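You operate a simulated robot arm through the tools that you are given. There is no shell and no other tool.

Carry out the task below with a simulated robot arm. There is one attempt and no reset: what you move stays moved.

TASK
Power up the docked module at the volts and amps on its label.
Fine: set both dials before the output goes on; wait for PASS, then output off.

The check looks at the end state, three seconds after you hand in, the way a careful person would. Anything else that was tipped, shoved, dropped, spilled or broken makes it a failure.

THE ROBOT
A 7-joint arm with a fingered hand, fixed in place. Base frame: the origin is on the floor under the middle of its stand, x ahead of it, y to its left, z up; the work surface is at about z = 0.78. Lengths are in m, angles in rad, forces in N, time in s.
It reaches about 1.164 m from its shoulder. Its first joint turns from -2.897 to 2.897 rad. Payload 4.7 kg.
The tool frame sits at the grasp point between the pads (the TCP): z along the fingers, y along the line on which they close. The tips reach 0.036 m beyond it. The gripper opens to 0.12 m; its body begins 0.042 m behind the TCP. The gripper is a hand of 5 fingers: y runs from the thumb to the fingers, the wrist lies at [-0.018, -0.122, -0.21] in the tool frame, and closing takes about 1.5 s.
Orientation is that of the tool frame in the base frame, as a unit quaternion [x, y, z, w]. With the fingers straight down and the wrist toward the robot, the tool's x, y and z point along [0, 1, 0], [1, 0, 0] and [0, 0, -1] of the base frame.

THE INTERFACE
- The arm moves only by the tool servo_tool. Its arguments are lists of equal length, an entry for each row: "rotation": the turn, a rotation vector about the tool's x, y, z in rad, a list of three; "delta_pos": the shift along the tool's x, y, z in mm, a list of three. In form: {"rotation": [[ax, ay, az], ...], "delta_pos": [[tx, ty, tz], ...]}. A call has 1 to 20 rows; each row is the pose to reach, as a shift and turn from the pose commanded when the call began, along the tool's axes at that moment. "jaw" is the finger opening in mm, from 0 to 120, set as the call begins (left out, the last holds). A row lasts 0.2 s, in which the tool goes at most 0.05 m and 0.15 rad; a call with a longer step from one row to the next is refused whole, and so is a gripper value outside its range. A pose out of reach is approached as far as the arm can. The call stops where the force on the tool passes 40 N (or 10 N more than at its start, if that is more) or the arm is blocked; 0.2 s more then pass. The fingers move at their own pace (about 0.045 m/s each) and stop on an object; they squeeze with about 32 N. The grip force told is the motor's: it shows also when the fingers shut on nothing. Time passes only in rows, and 0.2 s behind the last, so rows that repeat a pose let the fingers close. The reply holds the time, the measured pose of the TCP, the force on the tool along the base axes, the opening and the grip force, in the units named above and with some noise, with the torque about the TCP (base axes, N m) and any sound that the robot's microphone picked up.
- Cameras (640 x 400 px; columns grow to the right, rows downward): "scene" is fixed at [0.0494, -0.5009, 1.5773]; the picture's right is [-0.55, -0.84, 0.00], its down [-0.78, 0.51, -0.38] and it looks along [0.31, -0.21, -0.93] (base axes); focal length 326 px, centre (320, 200). "wrist" rides on the gripper at [0.073, -0.091, -0.143] in the tool frame; the picture's right is [-0.80, 0.28, -0.53], its down [-0.53, -0.73, 0.42] and it looks along [-0.27, 0.62, 0.74] (tool axes); focal length 234 px, centre (320, 200). There is no depth. A picture from a camera that has moved, and an enlarged one, comes with that camera's place and axes in the base frame and with its lens.
- get_image(camera): a new picture of that camera. It takes no simulated time.
- move_fingers(index, middle, ring, little, thumb_bend, thumb_turn): sets how far each is bent, from 0 (flat) to 1 (curled in); at 0.3 the hand is open as for a grip, at 0.7 the pads meet at the TCP. One left out holds its place. A second passes; each finger stops where it meets its share of the squeeze, and holds until it gets a number again. A gripper value or a shape takes the hand back. It gives what a move gives, with no picture; readings hold the bend of each and the force on index, middle, ring, little, thumb and palm. thumb_turn goes from beside the hand (0) to across from the fingers (1), as for a grip.
- set_grasp(shape): the hand has 5 fingers and takes this shape, open, in about a second: jaw (thumb against the fingers, like two jaws); tri (thumb and two fingers); tip (a fingertip pinch); poke (one finger out to press); point (the index stretched); flat (the hand flat); cup (the hand cupped); fist (a fist). The gripper value then closes the fingers along that shape, each until it touches; the sizes above hold for jaw. It gives what a move gives, with no picture.
- zoom(camera, box): a new picture of the part [left, top, right, bottom] of that camera's present view, enlarged. It takes no simulated time.
- hand_in(): hands the job in; it is judged then, once.

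Nothing tells you positions but the pictures and the camera data. Unless the task says otherwise, let go and move clear before handing in.

The tools are called as name(argument=value, ...) on one line, values as JSON. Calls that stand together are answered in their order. servo_tool: Moves the arm, as the interface text tells. Its arguments: {"type":"object","properties":{"rotation":{"type":"array","items":{"type":"array","items":{"type":"number"}}},"delta_pos":{"type":"array","items":{"type":"array","items":{"type":"number"}}},"jaw":{"type":"number"}},"required":["rotation","delta_pos"]} The other tools are called the same way: set_grasp (shape) gives the hand a shape; move_fingers (index, middle, ring, little, thumb_bend, thumb_turn) moves the fingers one by one; get_image (camera) takes a picture; zoom (camera, box) takes an enlarged picture of a part of a camera's view; hand_in () hands the job in.

At the start:

```text
clock: 0.0
tool_pos: [0.0521, -0.5098, 1.0944]
orientation: [0.707, 0.707, 0.0, 0.0]
force: [0.0, 0.2, -0.5]
wrist_torque: [0.0, 0.02, -0.03]
finger_gap: 0.1196
finger_force: 0.1
shape: jaw
bend: [0.3, 0.3, 0.3, 0.3, 0.3, 0.98]
finger forces: [0.0, 0.1, 0.0, 0.0, 0.0, 0.1]
```

scene: 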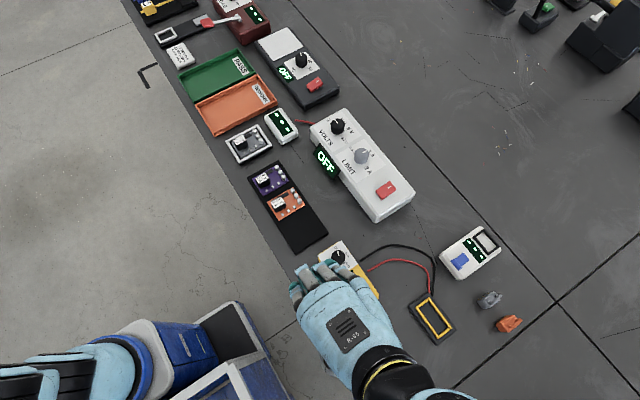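
wrist: 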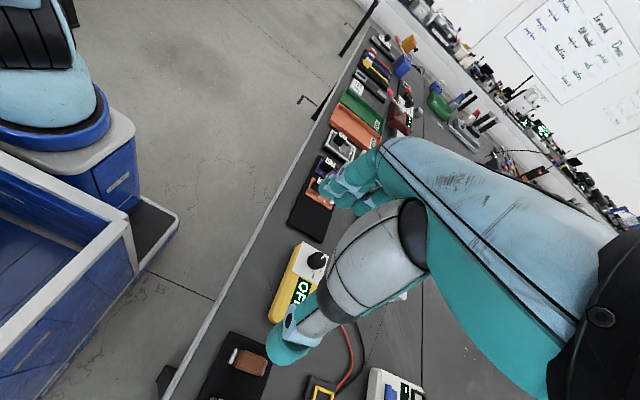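

I see a bench with a white power supply (VOLTS and LIMIT dials, red switch, OFF display) near the image middle, a small dock beside it, and other instruments. I'll zoom in on the parts to read labels and dials.

zoom(camera="scene", box=[290, 90, 430, 230])

zoom(camera="scene", box=[215, 95, 315, 175])

zoom(camera="scene", box=[230, 150, 340, 260])

zoom(camera="scene", box=[130, 0, 350, 130])

zoom(camera="scene", box=[300, 220, 540, 350])

```text
2.86 times, centred on (360, 160) of scene
camera zoom: at [0.0494, -0.5009, 1.5773], right [-0.55, -0.84, 0.0], down [-0.78, 0.51, -0.38], along [0.31, -0.21, -0.93], focal length 932 px, centre (206, 314)
```

zoom: 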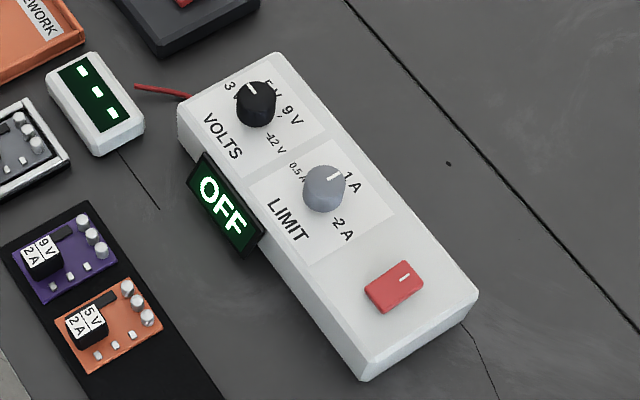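

```text
5.00 times, centred on (265, 135) of scene
camera zoom: at [0.0494, -0.5009, 1.5773], right [-0.55, -0.84, 0.0], down [-0.78, 0.51, -0.38], along [0.31, -0.21, -0.93], focal length 1631 px, centre (595, 525)
```

zoom: 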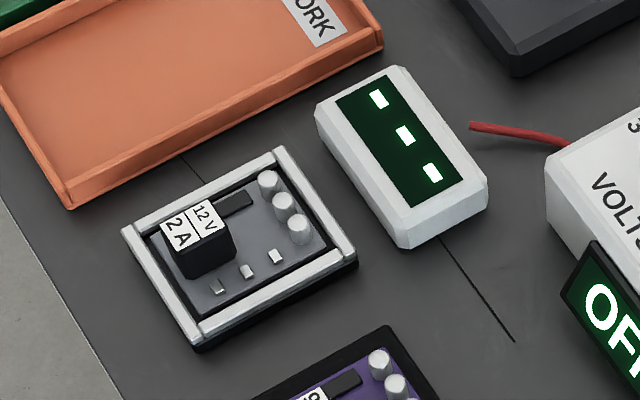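

```text
3.64 times, centred on (285, 205) of scene
camera zoom: at [0.0494, -0.5009, 1.5773], right [-0.55, -0.84, 0.0], down [-0.78, 0.51, -0.38], along [0.31, -0.21, -0.93], focal length 1186 px, centre (447, 182)
```

zoom: 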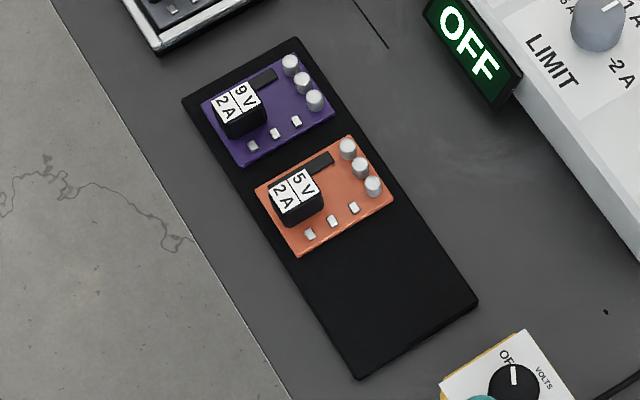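

```text
2.91 times, centred on (240, 65) of scene
camera zoom: at [0.0494, -0.5009, 1.5773], right [-0.55, -0.84, 0.0], down [-0.78, 0.51, -0.38], along [0.31, -0.21, -0.93], focal length 949 px, centre (553, 593)
```

zoom: 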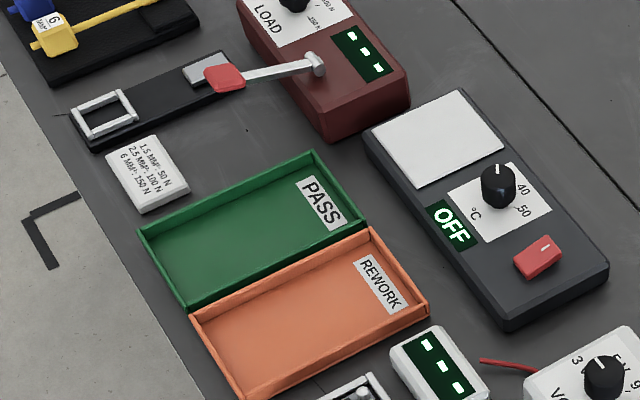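

```text
2.67 times, centred on (420, 285) of scene
camera zoom: at [0.0494, -0.5009, 1.5773], right [-0.55, -0.84, 0.0], down [-0.78, 0.51, -0.38], along [0.31, -0.21, -0.93], focal length 870 px, centre (53, -27)
```

zoom: 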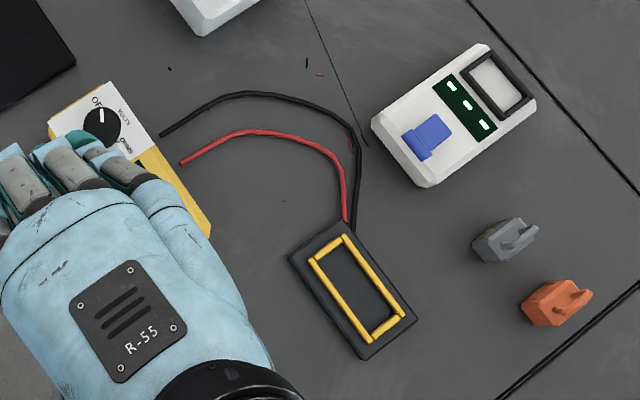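

The docked module reads 12 V / 2 A. I'll zoom in on the dials to see where their pointers stand and where the marks are.

zoom(camera="scene", box=[315, 105, 365, 145])

zoom(camera="scene", box=[335, 135, 385, 175])

zoom(camera="scene", box=[365, 170, 415, 210])

zoom(camera="scene", box=[305, 135, 355, 190])

zoom(camera="scene", box=[240, 130, 270, 155])

```text
10.00 times, centred on (340, 125) of scene
camera zoom: at [0.0494, -0.5009, 1.5773], right [-0.55, -0.84, 0.0], down [-0.78, 0.51, -0.38], along [0.31, -0.21, -0.93], focal length 3261 px, centre (120, 950)
```

zoom: 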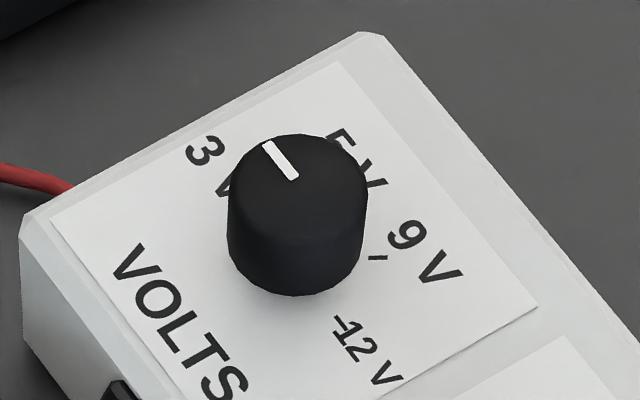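

```text
10.00 times, centred on (360, 155) of scene
camera zoom: at [0.0494, -0.5009, 1.5773], right [-0.55, -0.84, 0.0], down [-0.78, 0.51, -0.38], along [0.31, -0.21, -0.93], focal length 3261 px, centre (-80, 650)
```

zoom: 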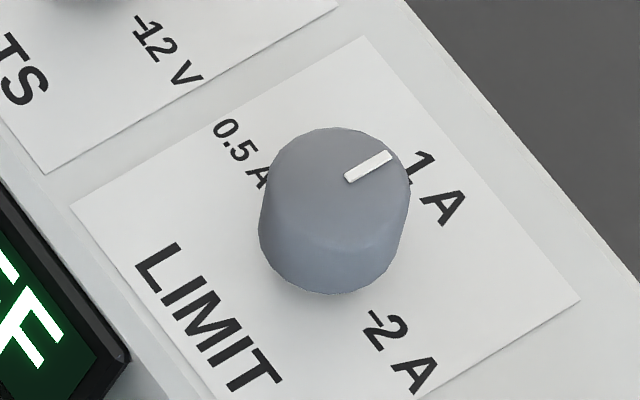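

```text
10.00 times, centred on (390, 190) of scene
camera zoom: at [0.0494, -0.5009, 1.5773], right [-0.55, -0.84, 0.0], down [-0.78, 0.51, -0.38], along [0.31, -0.21, -0.93], focal length 3261 px, centre (-380, 300)
```

zoom: 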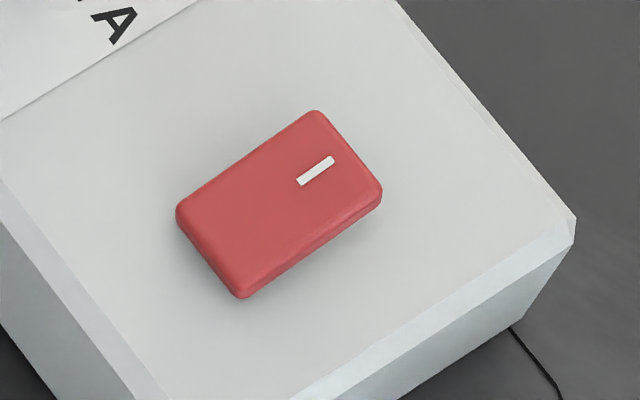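

```text
7.27 times, centred on (330, 162) of scene
camera zoom: at [0.0494, -0.5009, 1.5773], right [-0.55, -0.84, 0.0], down [-0.78, 0.51, -0.38], along [0.31, -0.21, -0.93], focal length 2372 px, centre (247, 473)
```

zoom: 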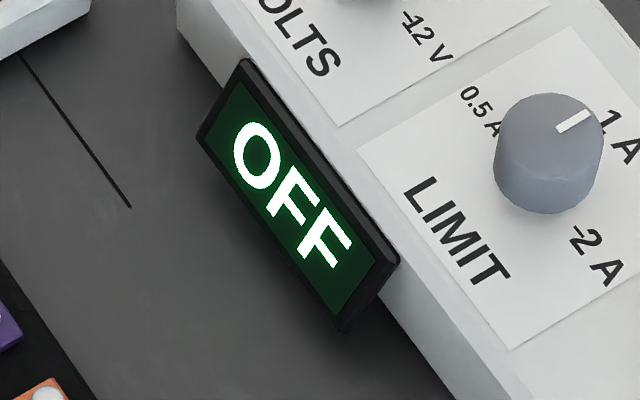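

```text
16.00 times, centred on (255, 142) of scene
camera zoom: at [0.0494, -0.5009, 1.5773], right [-0.55, -0.84, 0.0], down [-0.78, 0.51, -0.38], along [0.31, -0.21, -0.93], focal length 5218 px, centre (1360, 1120)
```

zoom: 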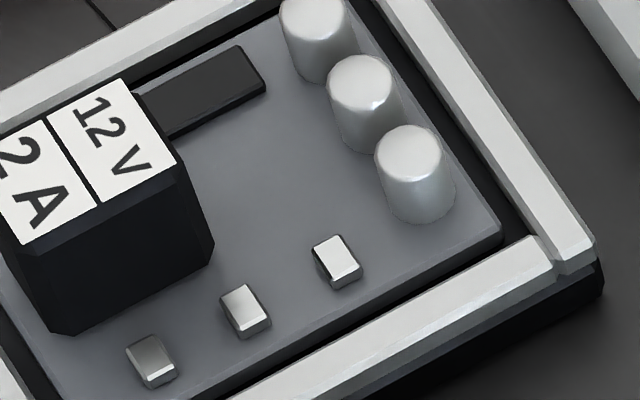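

The docked module is labelled 12 V / 2 A. The supply sits near (0.4, -0.8) with its long axis along x: VOLTS points at 3 V, LIMIT points at 1 A, and the red rocker is on the right. I'll move the hand closer, high above the bench, so I can look at it from a second viewpoint and get the heights.

servo_tool(rotation=[[0, 0, 0.13], [0, 0, 0.26], [0, 0, 0.39], [0, 0, 0.52], [0, 0, 0.65], [0, 0, 0.78], [0, 0, 0.91], [0, 0, 1.04]], delta_pos=[[-15, 30, 0], [-30, 60, 0], [-45, 90, 0], [-60, 120, 0], [-75, 150, 0], [-90, 180, 0], [-105, 210, 0], [-120, 240, 0]])

get_image(camera="scene")

get_image(camera="wrist")

```text
clock: 1.8
tool_pos: [0.2918, -0.6279, 1.0935]
orientation: [0.965, 0.261, 0.001, 0.0]
force: [-0.5, 0.8, -0.5]
wrist_torque: [0.0, -0.04, 0.0]
finger_gap: 0.1201
finger_force: 0.0
shape: jaw
bend: [0.3, 0.3, 0.3, 0.3, 0.3, 0.98]
finger forces: [0.0, 0.0, 0.0, 0.0, 0.0, 0.0]
```

```text
taken
```

scene: 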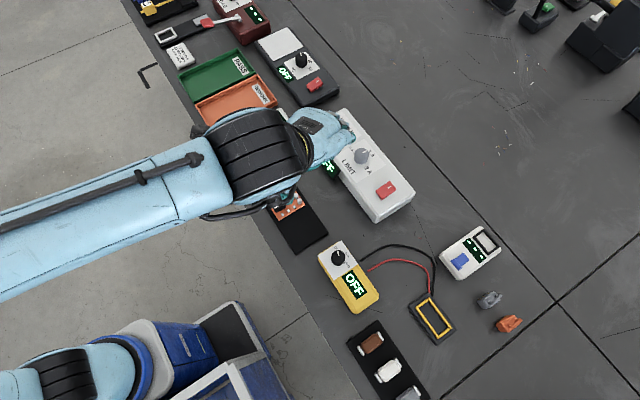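

```text
taken
camera wrist: at [0.3076, -0.5144, 1.2366], right [-0.55, -0.65, 0.53], down [-0.83, 0.36, -0.42], along [0.08, -0.67, -0.74], focal length 234 px, centre (320, 200)
```

wrist: 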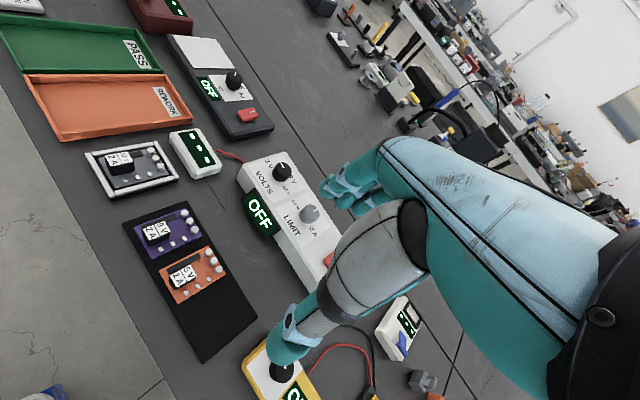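

The wrist camera now sees the supply's two dials, with the thumb partly hiding the red switch. I'll zoom in here to get a second line of sight on the knobs and box edges.

zoom(camera="wrist", box=[230, 140, 340, 210])

zoom(camera="wrist", box=[270, 190, 350, 310])

zoom(camera="wrist", box=[80, 120, 240, 210])

```text
5.71 times, centred on (285, 175) of wrist
camera zoom: at [0.3076, -0.5144, 1.2366], right [-0.55, -0.65, 0.53], down [-0.83, 0.36, -0.42], along [0.08, -0.67, -0.74], focal length 1338 px, centre (520, 343)
```

zoom: 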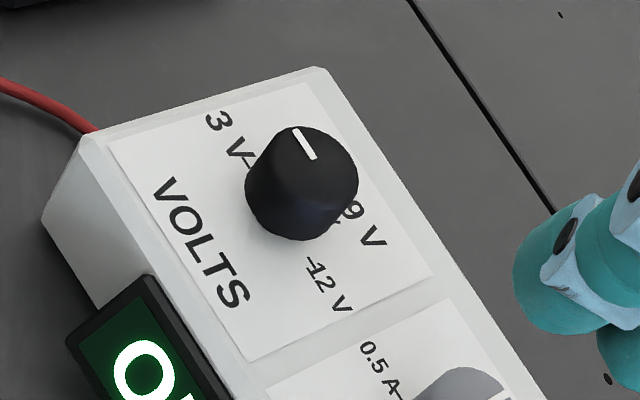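

```text
3.33 times, centred on (310, 250) of wrist
camera zoom: at [0.3076, -0.5144, 1.2366], right [-0.55, -0.65, 0.53], down [-0.83, 0.36, -0.42], along [0.08, -0.67, -0.74], focal length 781 px, centre (353, 33)
```

zoom: 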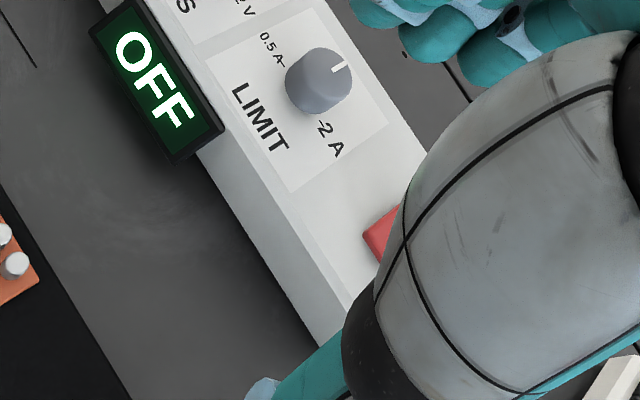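

```text
4.00 times, centred on (160, 165) of wrist
camera zoom: at [0.3076, -0.5144, 1.2366], right [-0.55, -0.65, 0.53], down [-0.83, 0.36, -0.42], along [0.08, -0.67, -0.74], focal length 937 px, centre (960, 340)
```

zoom: 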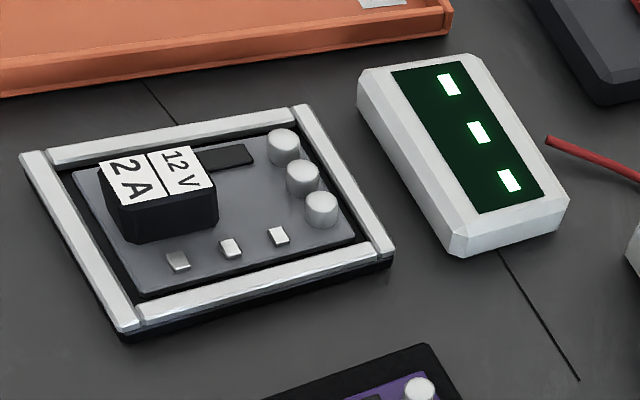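

Triangulating gives the box top at z≈0.84 and knob tops at z≈0.865. VOLTS is near (0.444, -0.814), LIMIT near (0.339, -0.816), and the rocker near (0.232, -0.814). I'll try the three-finger shape in free air and look at how the hand forms.

set_grasp(shape="tri")

get_image(camera="wrist")

get_image(camera="scene")

```text
clock: 2.7
tool_pos: [0.2907, -0.6275, 1.0948]
orientation: [0.965, 0.264, 0.0, 0.0]
force: [0.4, 0.9, -0.2]
wrist_torque: [0.01, 0.0, -0.01]
finger_gap: 0.1195
finger_force: 0.1
shape: tri
bend: [0.3, 0.3, 0.99, 0.99, 0.3, 0.98]
finger forces: [0.1, 0.1, 0.0, 0.0, 0.0, 0.1]
```

```text
taken
camera wrist: at [0.3074, -0.5141, 1.2366], right [-0.55, -0.65, 0.53], down [-0.83, 0.36, -0.42], along [0.08, -0.67, -0.74], focal length 234 px, centre (320, 200)
```

wrist: 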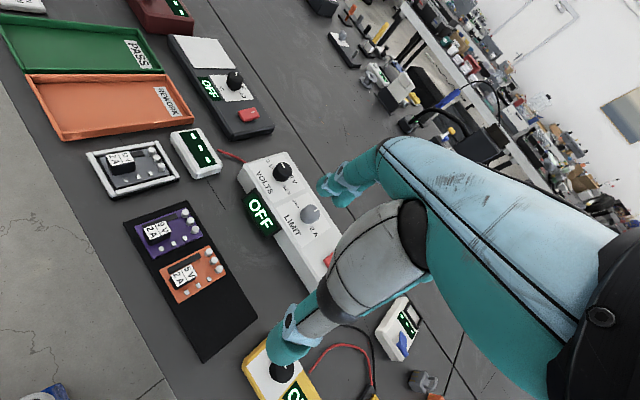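

```text
taken
```

scene: 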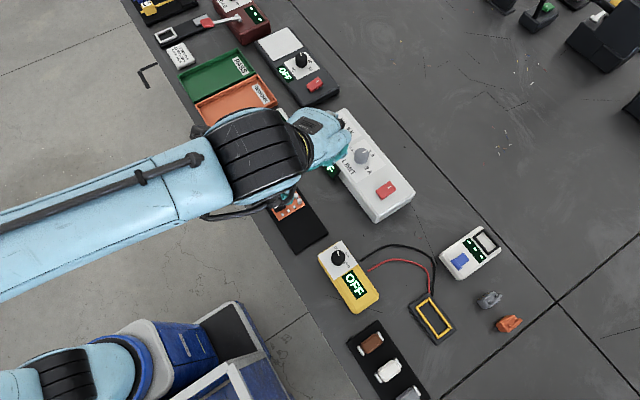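

In the tri shape the ring and little fingers curl away and the thumb opposes the index and middle fingers. I'll close it partway in free air to see where the pads meet compared with the TCP.

servo_tool(rotation=[[0, 0, 0], [0, 0, 0], [0, 0, 0], [0, 0, 0], [0, 0, 0]], delta_pos=[[0, 0, 0], [0, 0, 0], [0, 0, 0], [0, 0, 0], [0, 0, 0]], jaw=45)

get_image(camera="wrist")

zoom(camera="wrist", box=[240, 150, 400, 350])

zoom(camera="scene", box=[270, 90, 390, 210])

```text
clock: 3.9
tool_pos: [0.2917, -0.6283, 1.0941]
orientation: [0.965, 0.262, 0.0, 0.0]
force: [0.7, 0.3, 0.4]
wrist_torque: [-0.05, -0.02, -0.02]
finger_gap: 0.0455
finger_force: 0.0
shape: tri
bend: [0.74, 0.5, 0.99, 0.99, 0.73, 1.0]
finger forces: [0.0, 0.0, 0.0, 0.0, 0.1, 0.0]
```

```text
taken
camera wrist: at [0.3076, -0.5142, 1.2366], right [-0.55, -0.65, 0.53], down [-0.83, 0.36, -0.42], along [0.08, -0.67, -0.74], focal length 234 px, centre (320, 200)
```

wrist: 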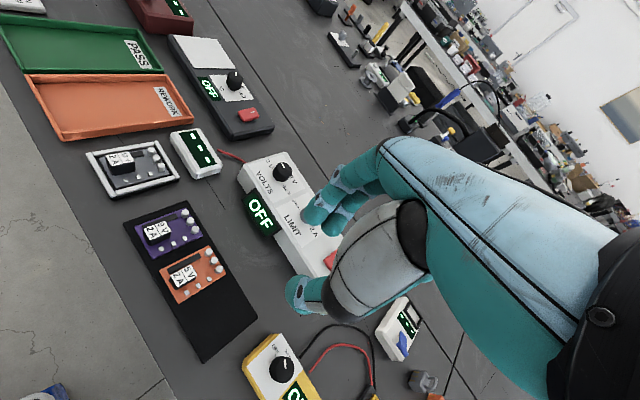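

```text
2.00 times, centred on (320, 250) of wrist
camera zoom: at [0.3076, -0.5142, 1.2366], right [-0.55, -0.65, 0.53], down [-0.83, 0.36, -0.42], along [0.08, -0.67, -0.74], focal length 468 px, centre (320, 100)
```

zoom: 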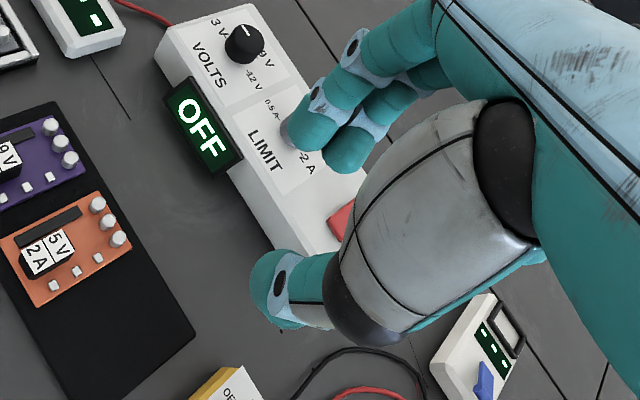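

```text
3.33 times, centred on (330, 150) of scene
camera zoom: at [0.0494, -0.5009, 1.5773], right [-0.55, -0.84, 0.0], down [-0.78, 0.51, -0.38], along [0.31, -0.21, -0.93], focal length 1087 px, centre (287, 367)
```

zoom: 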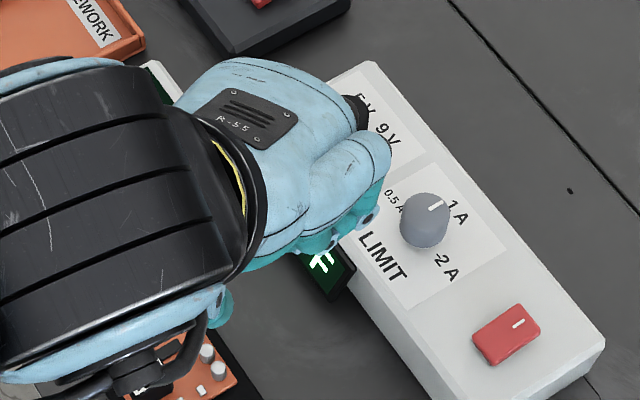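

In tri the index and middle tips and the thumb close symmetrically about the TCP, with the tips about 3 cm below it. I'll move above the VOLTS knob at z≈1.0 with the fingers moderately open.

servo_tool(rotation=[[0, 0, 0], [0, 0, 0], [0, 0, 0], [0, 0, 0], [0, 0, 0], [0, 0, 0], [0, 0, 0]], delta_pos=[[5.3, 34, 13.4], [10.6, 68, 26.9], [15.9, 102, 40.3], [21.1, 136, 53.7], [26.4, 170, 67.1], [31.7, 203, 80.6], [37, 237, 94]], jaw=75)

get_image(camera="wrist")

get_image(camera="scene")

```text
clock: 5.5
tool_pos: [0.4438, -0.8155, 1.0015]
orientation: [0.965, 0.262, 0.001, 0.001]
force: [-0.5, 0.1, 0.6]
wrist_torque: [-0.02, -0.02, 0.01]
finger_gap: 0.0748
finger_force: 0.0
shape: tri
bend: [0.74, 0.4, 0.99, 0.99, 0.64, 1.0]
finger forces: [0.0, 0.0, 0.0, 0.0, 0.0, 0.0]
```

```text
taken
camera wrist: at [0.4593, -0.7013, 1.1433], right [-0.55, -0.65, 0.53], down [-0.83, 0.36, -0.43], along [0.08, -0.67, -0.74], focal length 234 px, centre (320, 200)
```

wrist: 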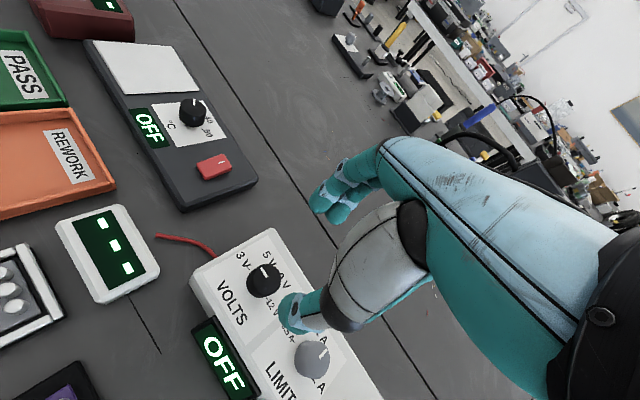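

```text
taken
```

scene: 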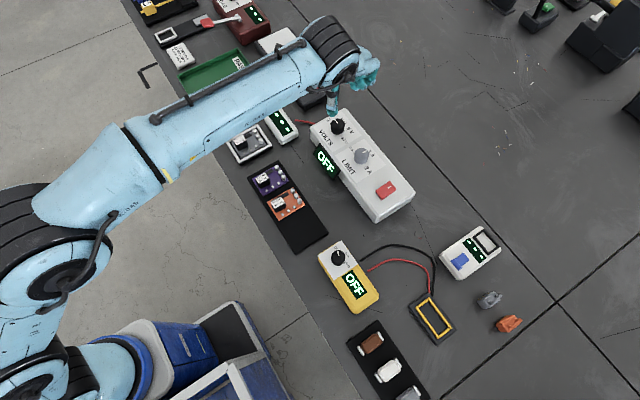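

The scene view shows the hand above the supply. I'll zoom in on the fingers to see how the index and middle fingers sit.

zoom(camera="wrist", box=[230, 150, 390, 350])

zoom(camera="scene", box=[300, 20, 400, 140])

```text
2.00 times, centred on (310, 250) of wrist
camera zoom: at [0.4593, -0.7013, 1.1433], right [-0.55, -0.65, 0.53], down [-0.83, 0.36, -0.43], along [0.08, -0.67, -0.74], focal length 468 px, centre (340, 100)
```

zoom: 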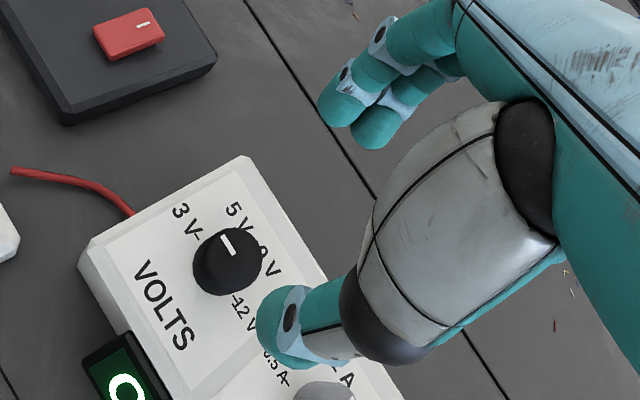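

```text
3.33 times, centred on (350, 80) of scene
camera zoom: at [0.0494, -0.5009, 1.5773], right [-0.55, -0.84, 0.0], down [-0.78, 0.51, -0.38], along [0.31, -0.21, -0.93], focal length 1087 px, centre (220, 600)
```

zoom: 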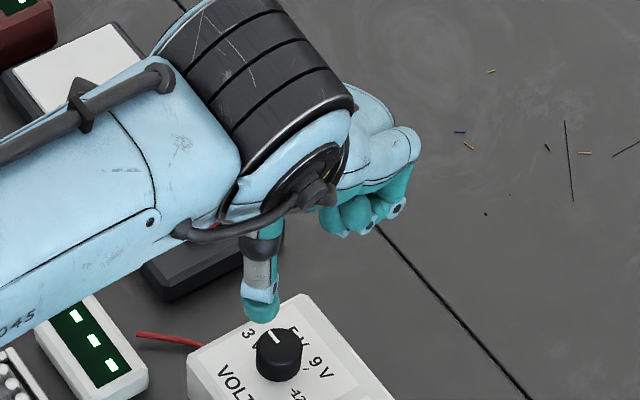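

The index and middle tips sit at y≈+0.05 and the thumb at y≈-0.05 in the tool frame, so the grip is centred. I'll zoom on the knob from here to fix its centre more exactly.

zoom(camera="wrist", box=[230, 255, 300, 300])

zoom(camera="wrist", box=[280, 325, 350, 395])

```text
8.89 times, centred on (265, 278) of wrist
camera zoom: at [0.4593, -0.7013, 1.1433], right [-0.55, -0.65, 0.53], down [-0.83, 0.36, -0.43], along [0.08, -0.67, -0.74], focal length 2082 px, centre (809, -489)
```

zoom: 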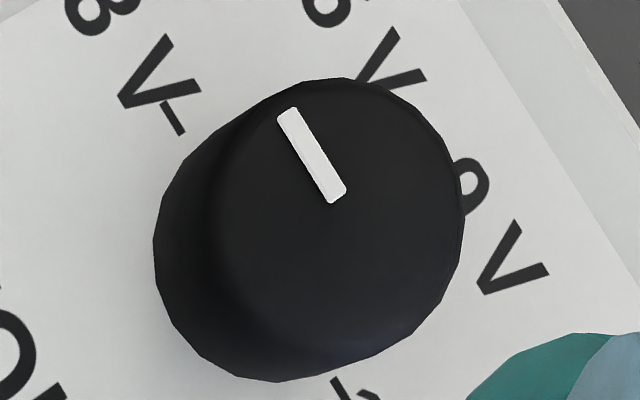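

```text
5.71 times, centred on (315, 360) of wrist
camera zoom: at [0.4593, -0.7013, 1.1433], right [-0.55, -0.65, 0.53], down [-0.83, 0.36, -0.43], along [0.08, -0.67, -0.74], focal length 1338 px, centre (349, -714)
```

zoom: 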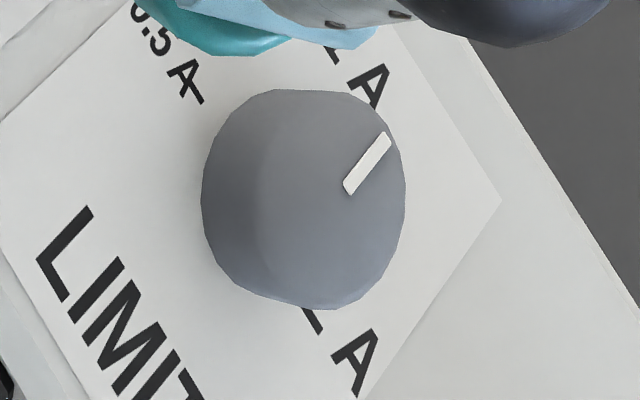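

From the 3 V and 12 V ticks and the knob face, the VOLTS axis works out at about (0.4385, -0.810), box top at 0.840 and knob top at about 0.87; the 3 V and 12 V marks are 180° apart. I'll centre over the knob, still high, and test how far the tool can turn about the vertical.

servo_tool(rotation=[[0, 0, -0.13], [0, 0, -0.26], [0, 0, -0.39], [0, 0, -0.52], [0, 0, -0.65], [0, 0, -0.78], [0, 0, -0.91], [0, 0, -1.04]], delta_pos=[[-0.5, -7.6, 0], [-0.5, -7.6, 0], [-0.5, -7.6, 0], [-0.5, -7.6, 0], [-0.5, -7.6, 0], [-0.5, -7.6, 0], [-0.5, -7.6, 0], [-0.5, -7.6, 0]])

get_image(camera="wrist")

get_image(camera="scene")

```text
clock: 7.3
tool_pos: [0.4375, -0.809, 1.0008]
orientation: [0.707, 0.708, 0.0, 0.0]
force: [-0.4, 0.1, 0.8]
wrist_torque: [-0.04, 0.04, 0.01]
finger_gap: 0.0745
finger_force: 0.1
shape: tri
bend: [0.74, 0.4, 0.99, 0.99, 0.64, 1.0]
finger forces: [0.1, 0.0, 0.0, 0.1, 0.0, 0.0]
```

```text
taken
camera wrist: at [0.3471, -0.7374, 1.1428], right [0.28, -0.8, 0.53], down [-0.73, -0.53, -0.42], along [0.62, -0.27, -0.74], focal length 234 px, centre (320, 200)
```

wrist: 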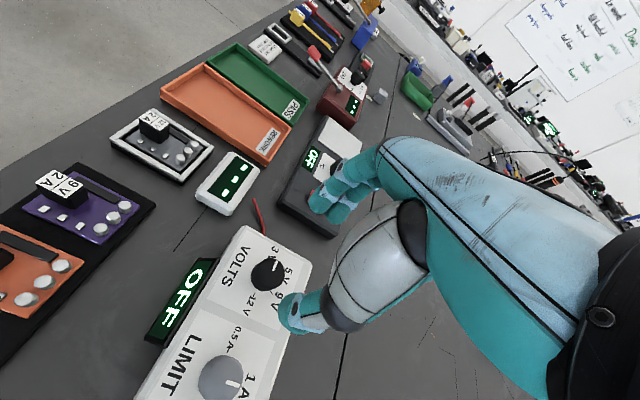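

```text
taken
```

scene: 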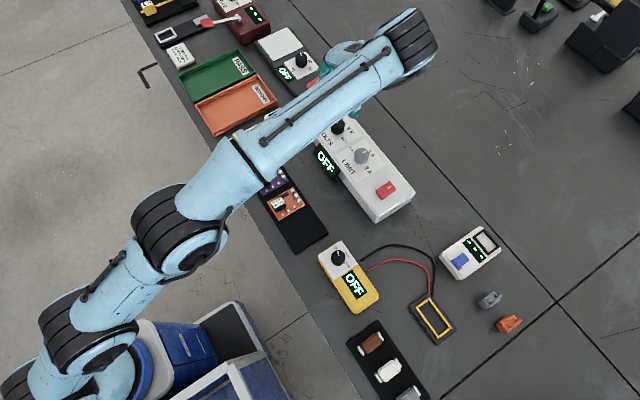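

At 0° the hand still reaches, and the VOLTS knob lies on the TCP axis as predicted (pixel ≈ (268, 273)). I'll zoom to confirm, then test the other end of the turn.

zoom(camera="wrist", box=[235, 250, 305, 300])

servo_tool(rotation=[[0, 0, 0.14], [0, 0, 0.28], [0, 0, 0.42], [0, 0, 0.56], [0, 0, 0.7], [0, 0, 0.84], [0, 0, 0.98], [0, 0, 1.12], [0, 0, 1.26], [0, 0, 1.4], [0, 0, 1.54], [0, 0, 1.68], [0, 0, 1.82], [0, 0, 1.96], [0, 0, 2.1]], delta_pos=[[0, 0, 0], [0, 0, 0], [0, 0, 0], [0, 0, 0], [0, 0, 0], [0, 0, 0], [0, 0, 0], [0, 0, 0], [0, 0, 0], [0, 0, 0], [0, 0, 0], [0, 0, 0], [0, 0, 0], [0, 0, 0], [0, 0, 0]])

get_image(camera="scene")

get_image(camera="wrist")

```text
8.00 times, centred on (270, 275) of wrist
camera zoom: at [0.3471, -0.7374, 1.1428], right [0.28, -0.8, 0.53], down [-0.73, -0.53, -0.42], along [0.62, -0.27, -0.74], focal length 1873 px, centre (720, -400)
```

zoom: 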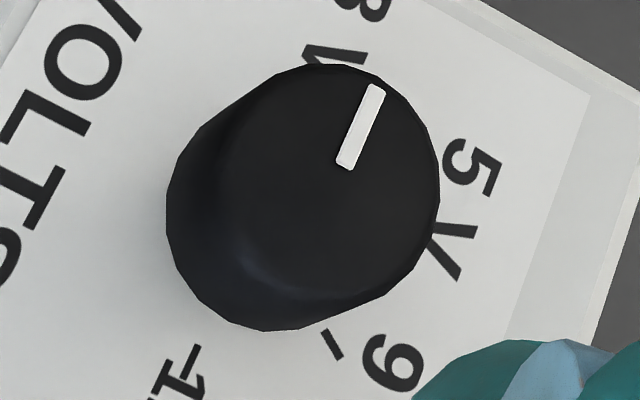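

```text
clock: 10.5
tool_pos: [0.4387, -0.8093, 1.0007]
orientation: [0.965, -0.262, 0.0, 0.0]
force: [-0.4, -0.3, 1.0]
wrist_torque: [0.01, 0.0, 0.0]
finger_gap: 0.0745
finger_force: 0.1
shape: tri
bend: [0.74, 0.4, 0.99, 0.99, 0.64, 1.0]
finger forces: [0.0, 0.0, 0.1, 0.1, 0.1, 0.0]
```

```text
taken
```

scene: 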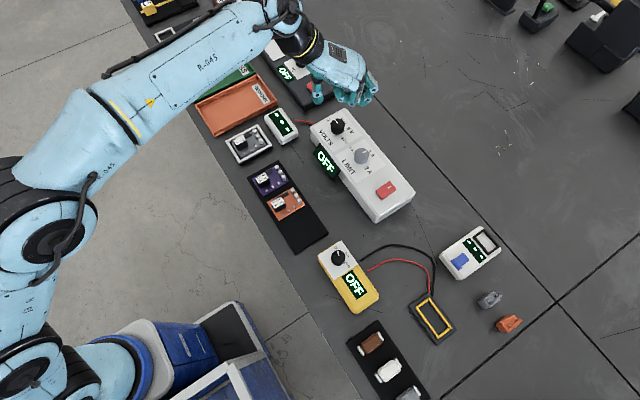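

```text
taken
camera wrist: at [0.5475, -0.7677, 1.1428], right [-0.83, 0.17, 0.53], down [-0.09, 0.9, -0.42], along [-0.54, -0.4, -0.74], focal length 234 px, centre (320, 200)
```

wrist: 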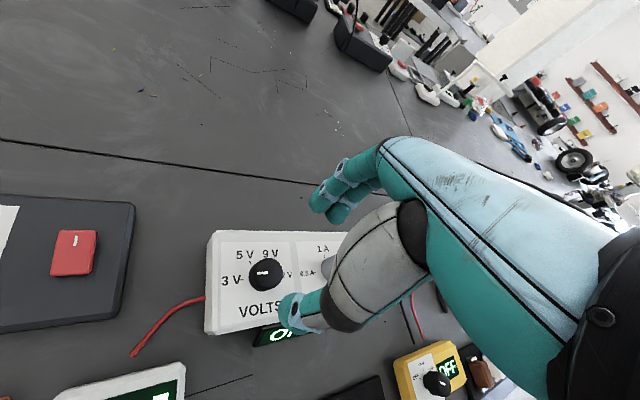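

The tool turns freely from 0° to 120° over the knob. I'll check the knob's centring from this side too before descending.

zoom(camera="wrist", box=[235, 250, 305, 300])

zoom(camera="scene", box=[315, 105, 365, 145])

```text
8.00 times, centred on (270, 275) of wrist
camera zoom: at [0.5475, -0.7677, 1.1428], right [-0.83, 0.17, 0.53], down [-0.09, 0.9, -0.42], along [-0.54, -0.4, -0.74], focal length 1873 px, centre (720, -400)
```

zoom: 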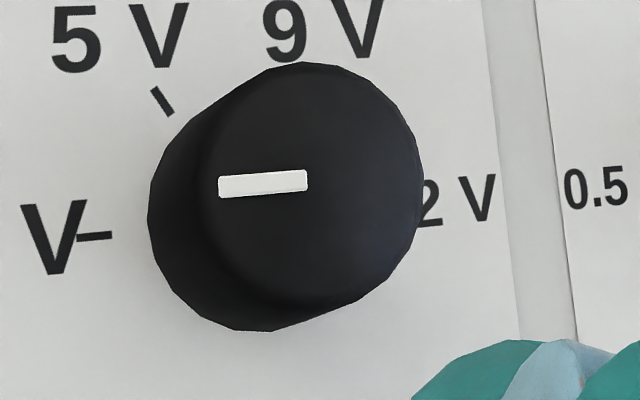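

```text
10.00 times, centred on (340, 125) of scene
camera zoom: at [0.0494, -0.5009, 1.5773], right [-0.55, -0.84, 0.0], down [-0.78, 0.51, -0.38], along [0.31, -0.21, -0.93], focal length 3261 px, centre (120, 950)
```

zoom: 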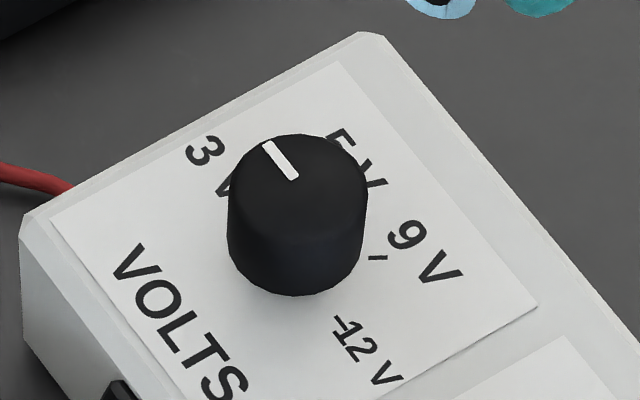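

Both views put the knob within about 1 mm of the TCP axis. I'll turn the hand back to 0°, correct that millimetre, and come down partway to z≈0.92, where the tips are still above the knob.

servo_tool(rotation=[[0, 0, -0.14], [0, 0, -0.28], [0, 0, -0.42], [0, 0, -0.56], [0, 0, -0.7], [0, 0, -0.84], [0, 0, -0.98], [0, 0, -1.12], [0, 0, -1.26], [0, 0, -1.4], [0, 0, -1.54], [0, 0, -1.68], [0, 0, -1.82], [0, 0, -1.96], [0, 0, -2.1], [0, 0, -2.1], [0, 0, -2.1], [0, 0, -2.1], [0, 0, -2.1]], delta_pos=[[0, 0, 0], [0, 0, 0], [0, 0, 0], [0, 0, 0], [0, 0, 0], [0, 0, 0], [0, 0, 0], [0, 0, 0], [0, 0, 0], [0, 0, 0], [0, 0, 0], [0, 0, 0], [0, 0, 0], [0, 0, 0], [1.3, 0.4, 0], [1.3, 0.4, 20], [1.3, 0.4, 40], [1.3, 0.4, 60], [1.3, 0.4, 80]], jaw=75)

get_image(camera="wrist")

zoom(camera="wrist", box=[230, 180, 390, 340])

get_image(camera="scene")

```text
clock: 14.5
tool_pos: [0.4397, -0.8096, 0.9201]
orientation: [0.707, 0.707, 0.0, 0.0]
force: [0.0, 0.5, -0.2]
wrist_torque: [-0.01, -0.03, 0.01]
finger_gap: 0.0747
finger_force: 0.0
shape: tri
bend: [0.74, 0.4, 0.99, 0.99, 0.64, 1.0]
finger forces: [0.0, 0.1, 0.0, 0.0, 0.1, 0.0]
```

```text
taken
camera wrist: at [0.348, -0.7383, 1.0624], right [0.28, -0.8, 0.53], down [-0.73, -0.53, -0.42], along [0.62, -0.27, -0.74], focal length 234 px, centre (320, 200)
```

wrist: 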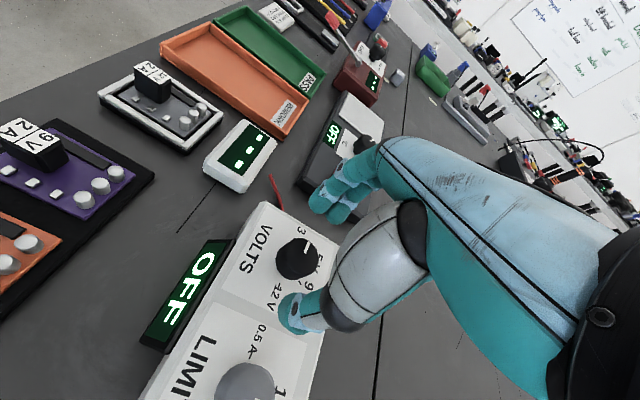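

```text
2.50 times, centred on (310, 260) of wrist
camera zoom: at [0.348, -0.7383, 1.0624], right [0.28, -0.8, 0.53], down [-0.73, -0.53, -0.42], along [0.62, -0.27, -0.74], focal length 585 px, centre (345, 50)
```

zoom: 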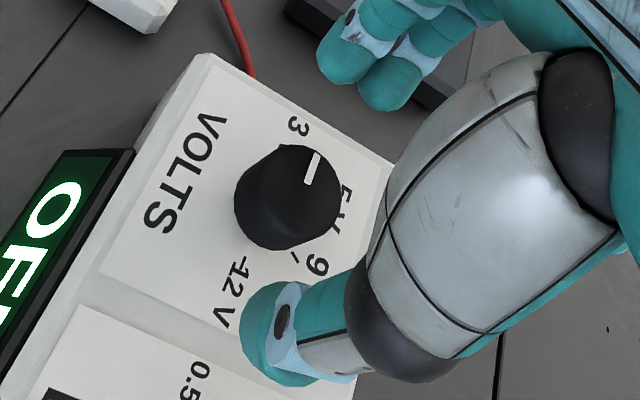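

```text
taken
```

scene: 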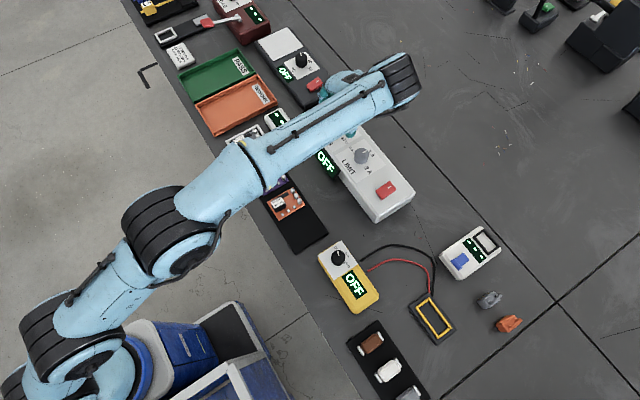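

The knob still lies on the TCP axis within about a millimetre, and the fingers straddle it. I'll descend to z≈0.886 so the tips are beside the knob but above the box top.

servo_tool(rotation=[[0, 0, 0], [0, 0, 0], [0, 0, 0], [0, 0, 0]], delta_pos=[[0, 0, 10], [0, 0, 20], [0, 0, 28], [0, 0, 34]])

get_image(camera="wrist")

zoom(camera="wrist", box=[250, 170, 390, 340])

```text
clock: 15.5
tool_pos: [0.4397, -0.8106, 0.8856]
orientation: [0.707, 0.708, -0.001, 0.0]
force: [0.7, -0.9, 0.4]
wrist_torque: [-0.01, -0.03, 0.0]
finger_gap: 0.0748
finger_force: 0.0
shape: tri
bend: [0.74, 0.4, 0.99, 0.99, 0.64, 1.0]
finger forces: [0.0, 0.1, 0.0, 0.0, 0.1, 0.0]
```

```text
taken
camera wrist: at [0.3481, -0.7383, 1.0287], right [0.28, -0.8, 0.53], down [-0.73, -0.53, -0.42], along [0.62, -0.27, -0.74], focal length 234 px, centre (320, 200)
```

wrist: 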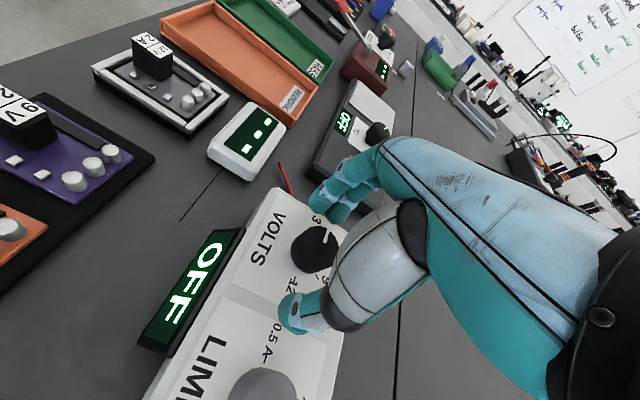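

```text
2.35 times, centred on (320, 255) of wrist
camera zoom: at [0.3481, -0.7383, 1.0287], right [0.28, -0.8, 0.53], down [-0.73, -0.53, -0.42], along [0.62, -0.27, -0.74], focal length 551 px, centre (320, 71)
```

zoom: 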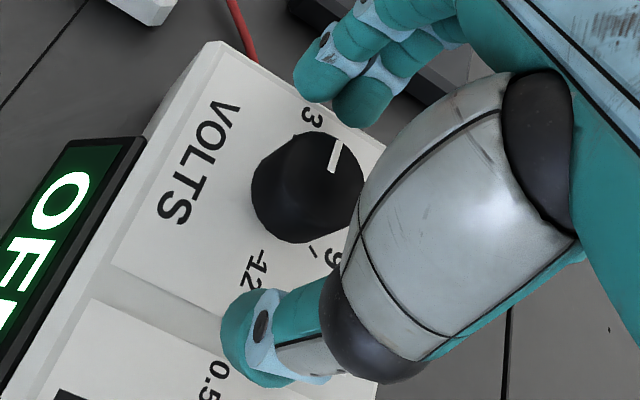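

The fingers straddle the knob with the tips beside it and clear of the box. I'll close on the knob now.

servo_tool(rotation=[[0, 0, 0], [0, 0, 0], [0, 0, 0], [0, 0, 0], [0, 0, 0], [0, 0, 0]], delta_pos=[[0, 0, 0], [0, 0, 0], [0, 0, 0], [0, 0, 0], [0, 0, 0], [0, 0, 0]], jaw=30)

zoom(camera="wrist", box=[250, 170, 390, 340])

get_image(camera="scene")

```text
clock: 16.9
tool_pos: [0.4404, -0.8097, 0.887]
orientation: [0.707, 0.707, 0.0, 0.0]
force: [-0.2, -0.1, 0.7]
wrist_torque: [-0.02, 0.02, -0.03]
finger_gap: 0.0308
finger_force: 0.0
shape: tri
bend: [0.74, 0.56, 0.99, 0.99, 0.74, 1.0]
finger forces: [0.4, 0.5, 0.0, 0.0, 0.9, 0.1]
```

```text
2.35 times, centred on (320, 255) of wrist
camera zoom: at [0.3481, -0.7383, 1.0286], right [0.28, -0.8, 0.53], down [-0.73, -0.53, -0.42], along [0.62, -0.27, -0.74], focal length 551 px, centre (320, 71)
```

zoom: 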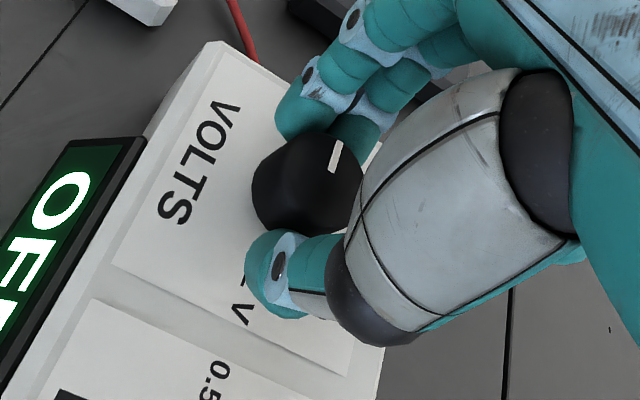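

```text
taken
```

scene: 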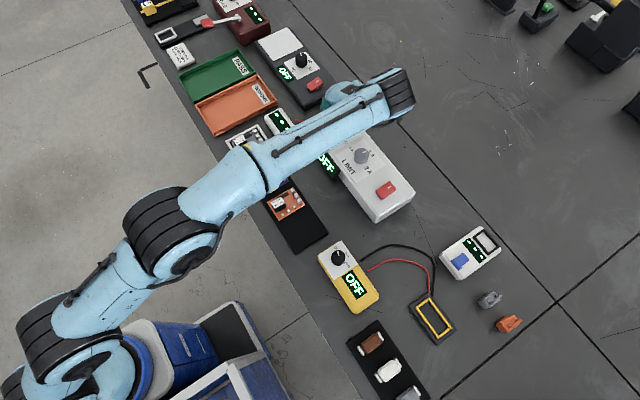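

The fingers just touch the knob with light, balanced forces (0.4, 0.5, 0.9 N). I'll tighten the grip.

servo_tool(rotation=[[0, 0, 0], [0, 0, 0], [0, 0, 0], [0, 0, 0]], delta_pos=[[0, 0, 0], [0, 0, 0], [0, 0, 0], [0, 0, 0]], jaw=15)

zoom(camera="wrist", box=[250, 170, 390, 340])

```text
clock: 17.9
tool_pos: [0.4395, -0.8091, 0.8855]
orientation: [0.707, 0.708, 0.0, 0.0]
force: [-1.1, 0.2, -2.9]
wrist_torque: [-0.01, 0.02, -0.02]
finger_gap: 0.0279
finger_force: 31.9
shape: tri
bend: [0.74, 0.58, 1.0, 1.0, 0.74, 1.0]
finger forces: [13.5, 13.5, 0.0, 0.0, 29.0, 0.0]
```

```text
2.35 times, centred on (320, 255) of wrist
camera zoom: at [0.348, -0.7384, 1.0284], right [0.28, -0.8, 0.52], down [-0.73, -0.53, -0.42], along [0.62, -0.27, -0.74], focal length 551 px, centre (320, 71)
```

zoom: 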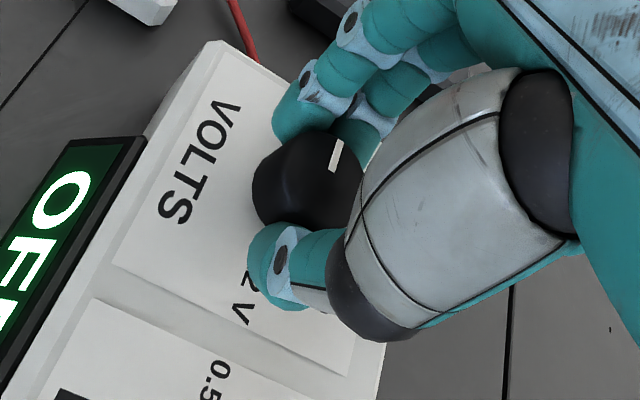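

The grip is firm and balanced (27 N against 29 N). I'll turn clockwise by 0.5 rad first and check that the knob follows.

servo_tool(rotation=[[0, 0, 0.1], [0, 0, 0.2], [0, 0, 0.3], [0, 0, 0.4], [0, 0, 0.5]], delta_pos=[[0, 0, 0], [0, 0, 0], [0, 0, 0], [0, 0, 0], [0, 0, 0]])

zoom(camera="wrist", box=[250, 170, 390, 340])

zoom(camera="scene", box=[270, 80, 430, 240])

```text
clock: 19.1
tool_pos: [0.4399, -0.8092, 0.8852]
orientation: [0.86, 0.51, -0.001, 0.0]
force: [-2.1, 5.0, -0.8]
wrist_torque: [0.11, 0.05, -0.01]
finger_gap: 0.0281
finger_force: 31.9
shape: tri
bend: [0.74, 0.58, 1.0, 1.0, 0.74, 1.0]
finger forces: [14.4, 12.9, 0.0, 0.1, 31.1, 0.1]
```

```text
2.35 times, centred on (320, 255) of wrist
camera zoom: at [0.3943, -0.7034, 1.0283], right [-0.14, -0.84, 0.53], down [-0.9, -0.11, -0.42], along [0.42, -0.53, -0.74], focal length 551 px, centre (320, 71)
```

zoom: 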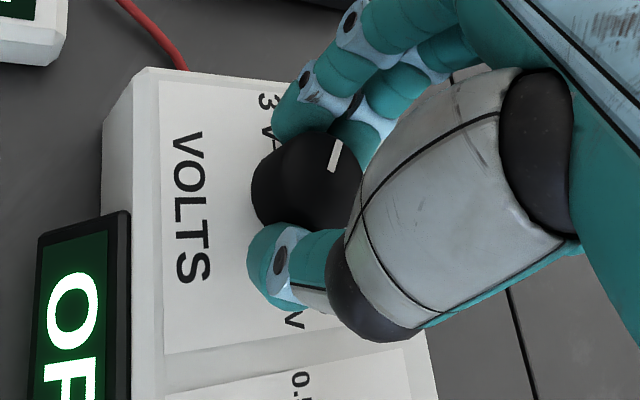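

```text
2.50 times, centred on (350, 160) of scene
camera zoom: at [0.0494, -0.5009, 1.5773], right [-0.55, -0.84, 0.0], down [-0.78, 0.51, -0.38], along [0.31, -0.21, -0.93], focal length 815 px, centre (245, 300)
```

zoom: 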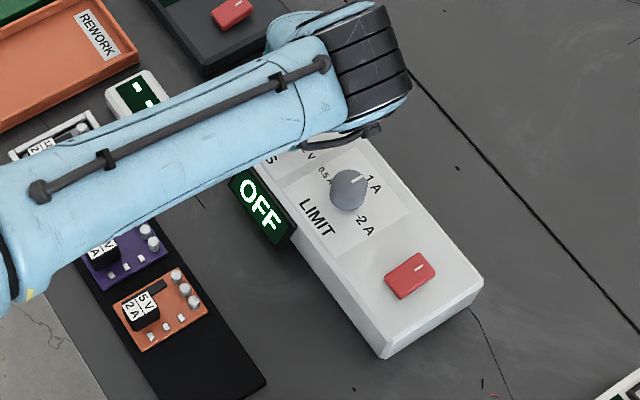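

The knob follows the hand exactly (the pointer stays fixed in the wrist view while the labels turn) and the supply hasn't moved. I'll continue clockwise to 120° total, which should be 9 V.

servo_tool(rotation=[[0, 0, 0.1], [0, 0, 0.2], [0, 0, 0.3], [0, 0, 0.4], [0, 0, 0.5], [0, 0, 0.6], [0, 0, 0.7], [0, 0, 0.8], [0, 0, 0.9], [0, 0, 1.0], [0, 0, 1.1], [0, 0, 1.2], [0, 0, 1.3], [0, 0, 1.4], [0, 0, 1.5], [0, 0, 1.6]], delta_pos=[[0, 0, 0], [0, 0, 0], [0, 0, 0], [0, 0, 0], [0, 0, 0], [0, 0, 0], [0, 0, 0], [0, 0, 0], [0, 0, 0], [0, 0, 0], [0, 0, 0], [0, 0, 0], [0, 0, 0], [0, 0, 0], [0, 0, 0], [0, 0, 0]])

zoom(camera="wrist", box=[250, 170, 390, 340])

get_image(camera="scene")

```text
clock: 22.5
tool_pos: [0.4402, -0.8103, 0.8852]
orientation: [0.965, -0.262, 0.0, 0.0]
force: [2.7, 6.4, -0.5]
wrist_torque: [0.17, -0.06, 0.0]
finger_gap: 0.0277
finger_force: 32.2
shape: tri
bend: [0.74, 0.58, 1.0, 1.0, 0.74, 1.0]
finger forces: [14.1, 14.9, 0.0, 0.1, 33.0, 0.1]
```

```text
2.35 times, centred on (320, 255) of wrist
camera zoom: at [0.5489, -0.7687, 1.0283], right [-0.83, 0.17, 0.53], down [-0.09, 0.9, -0.42], along [-0.54, -0.4, -0.74], focal length 551 px, centre (320, 71)
```

zoom: 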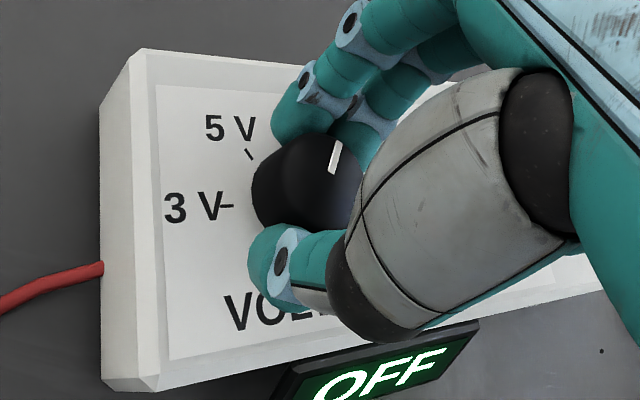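

```text
taken
```

scene: 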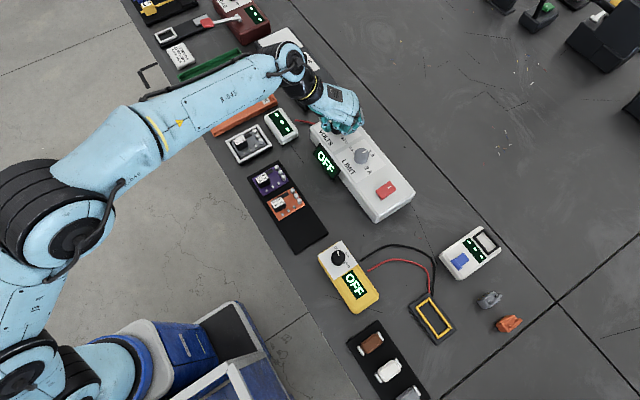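

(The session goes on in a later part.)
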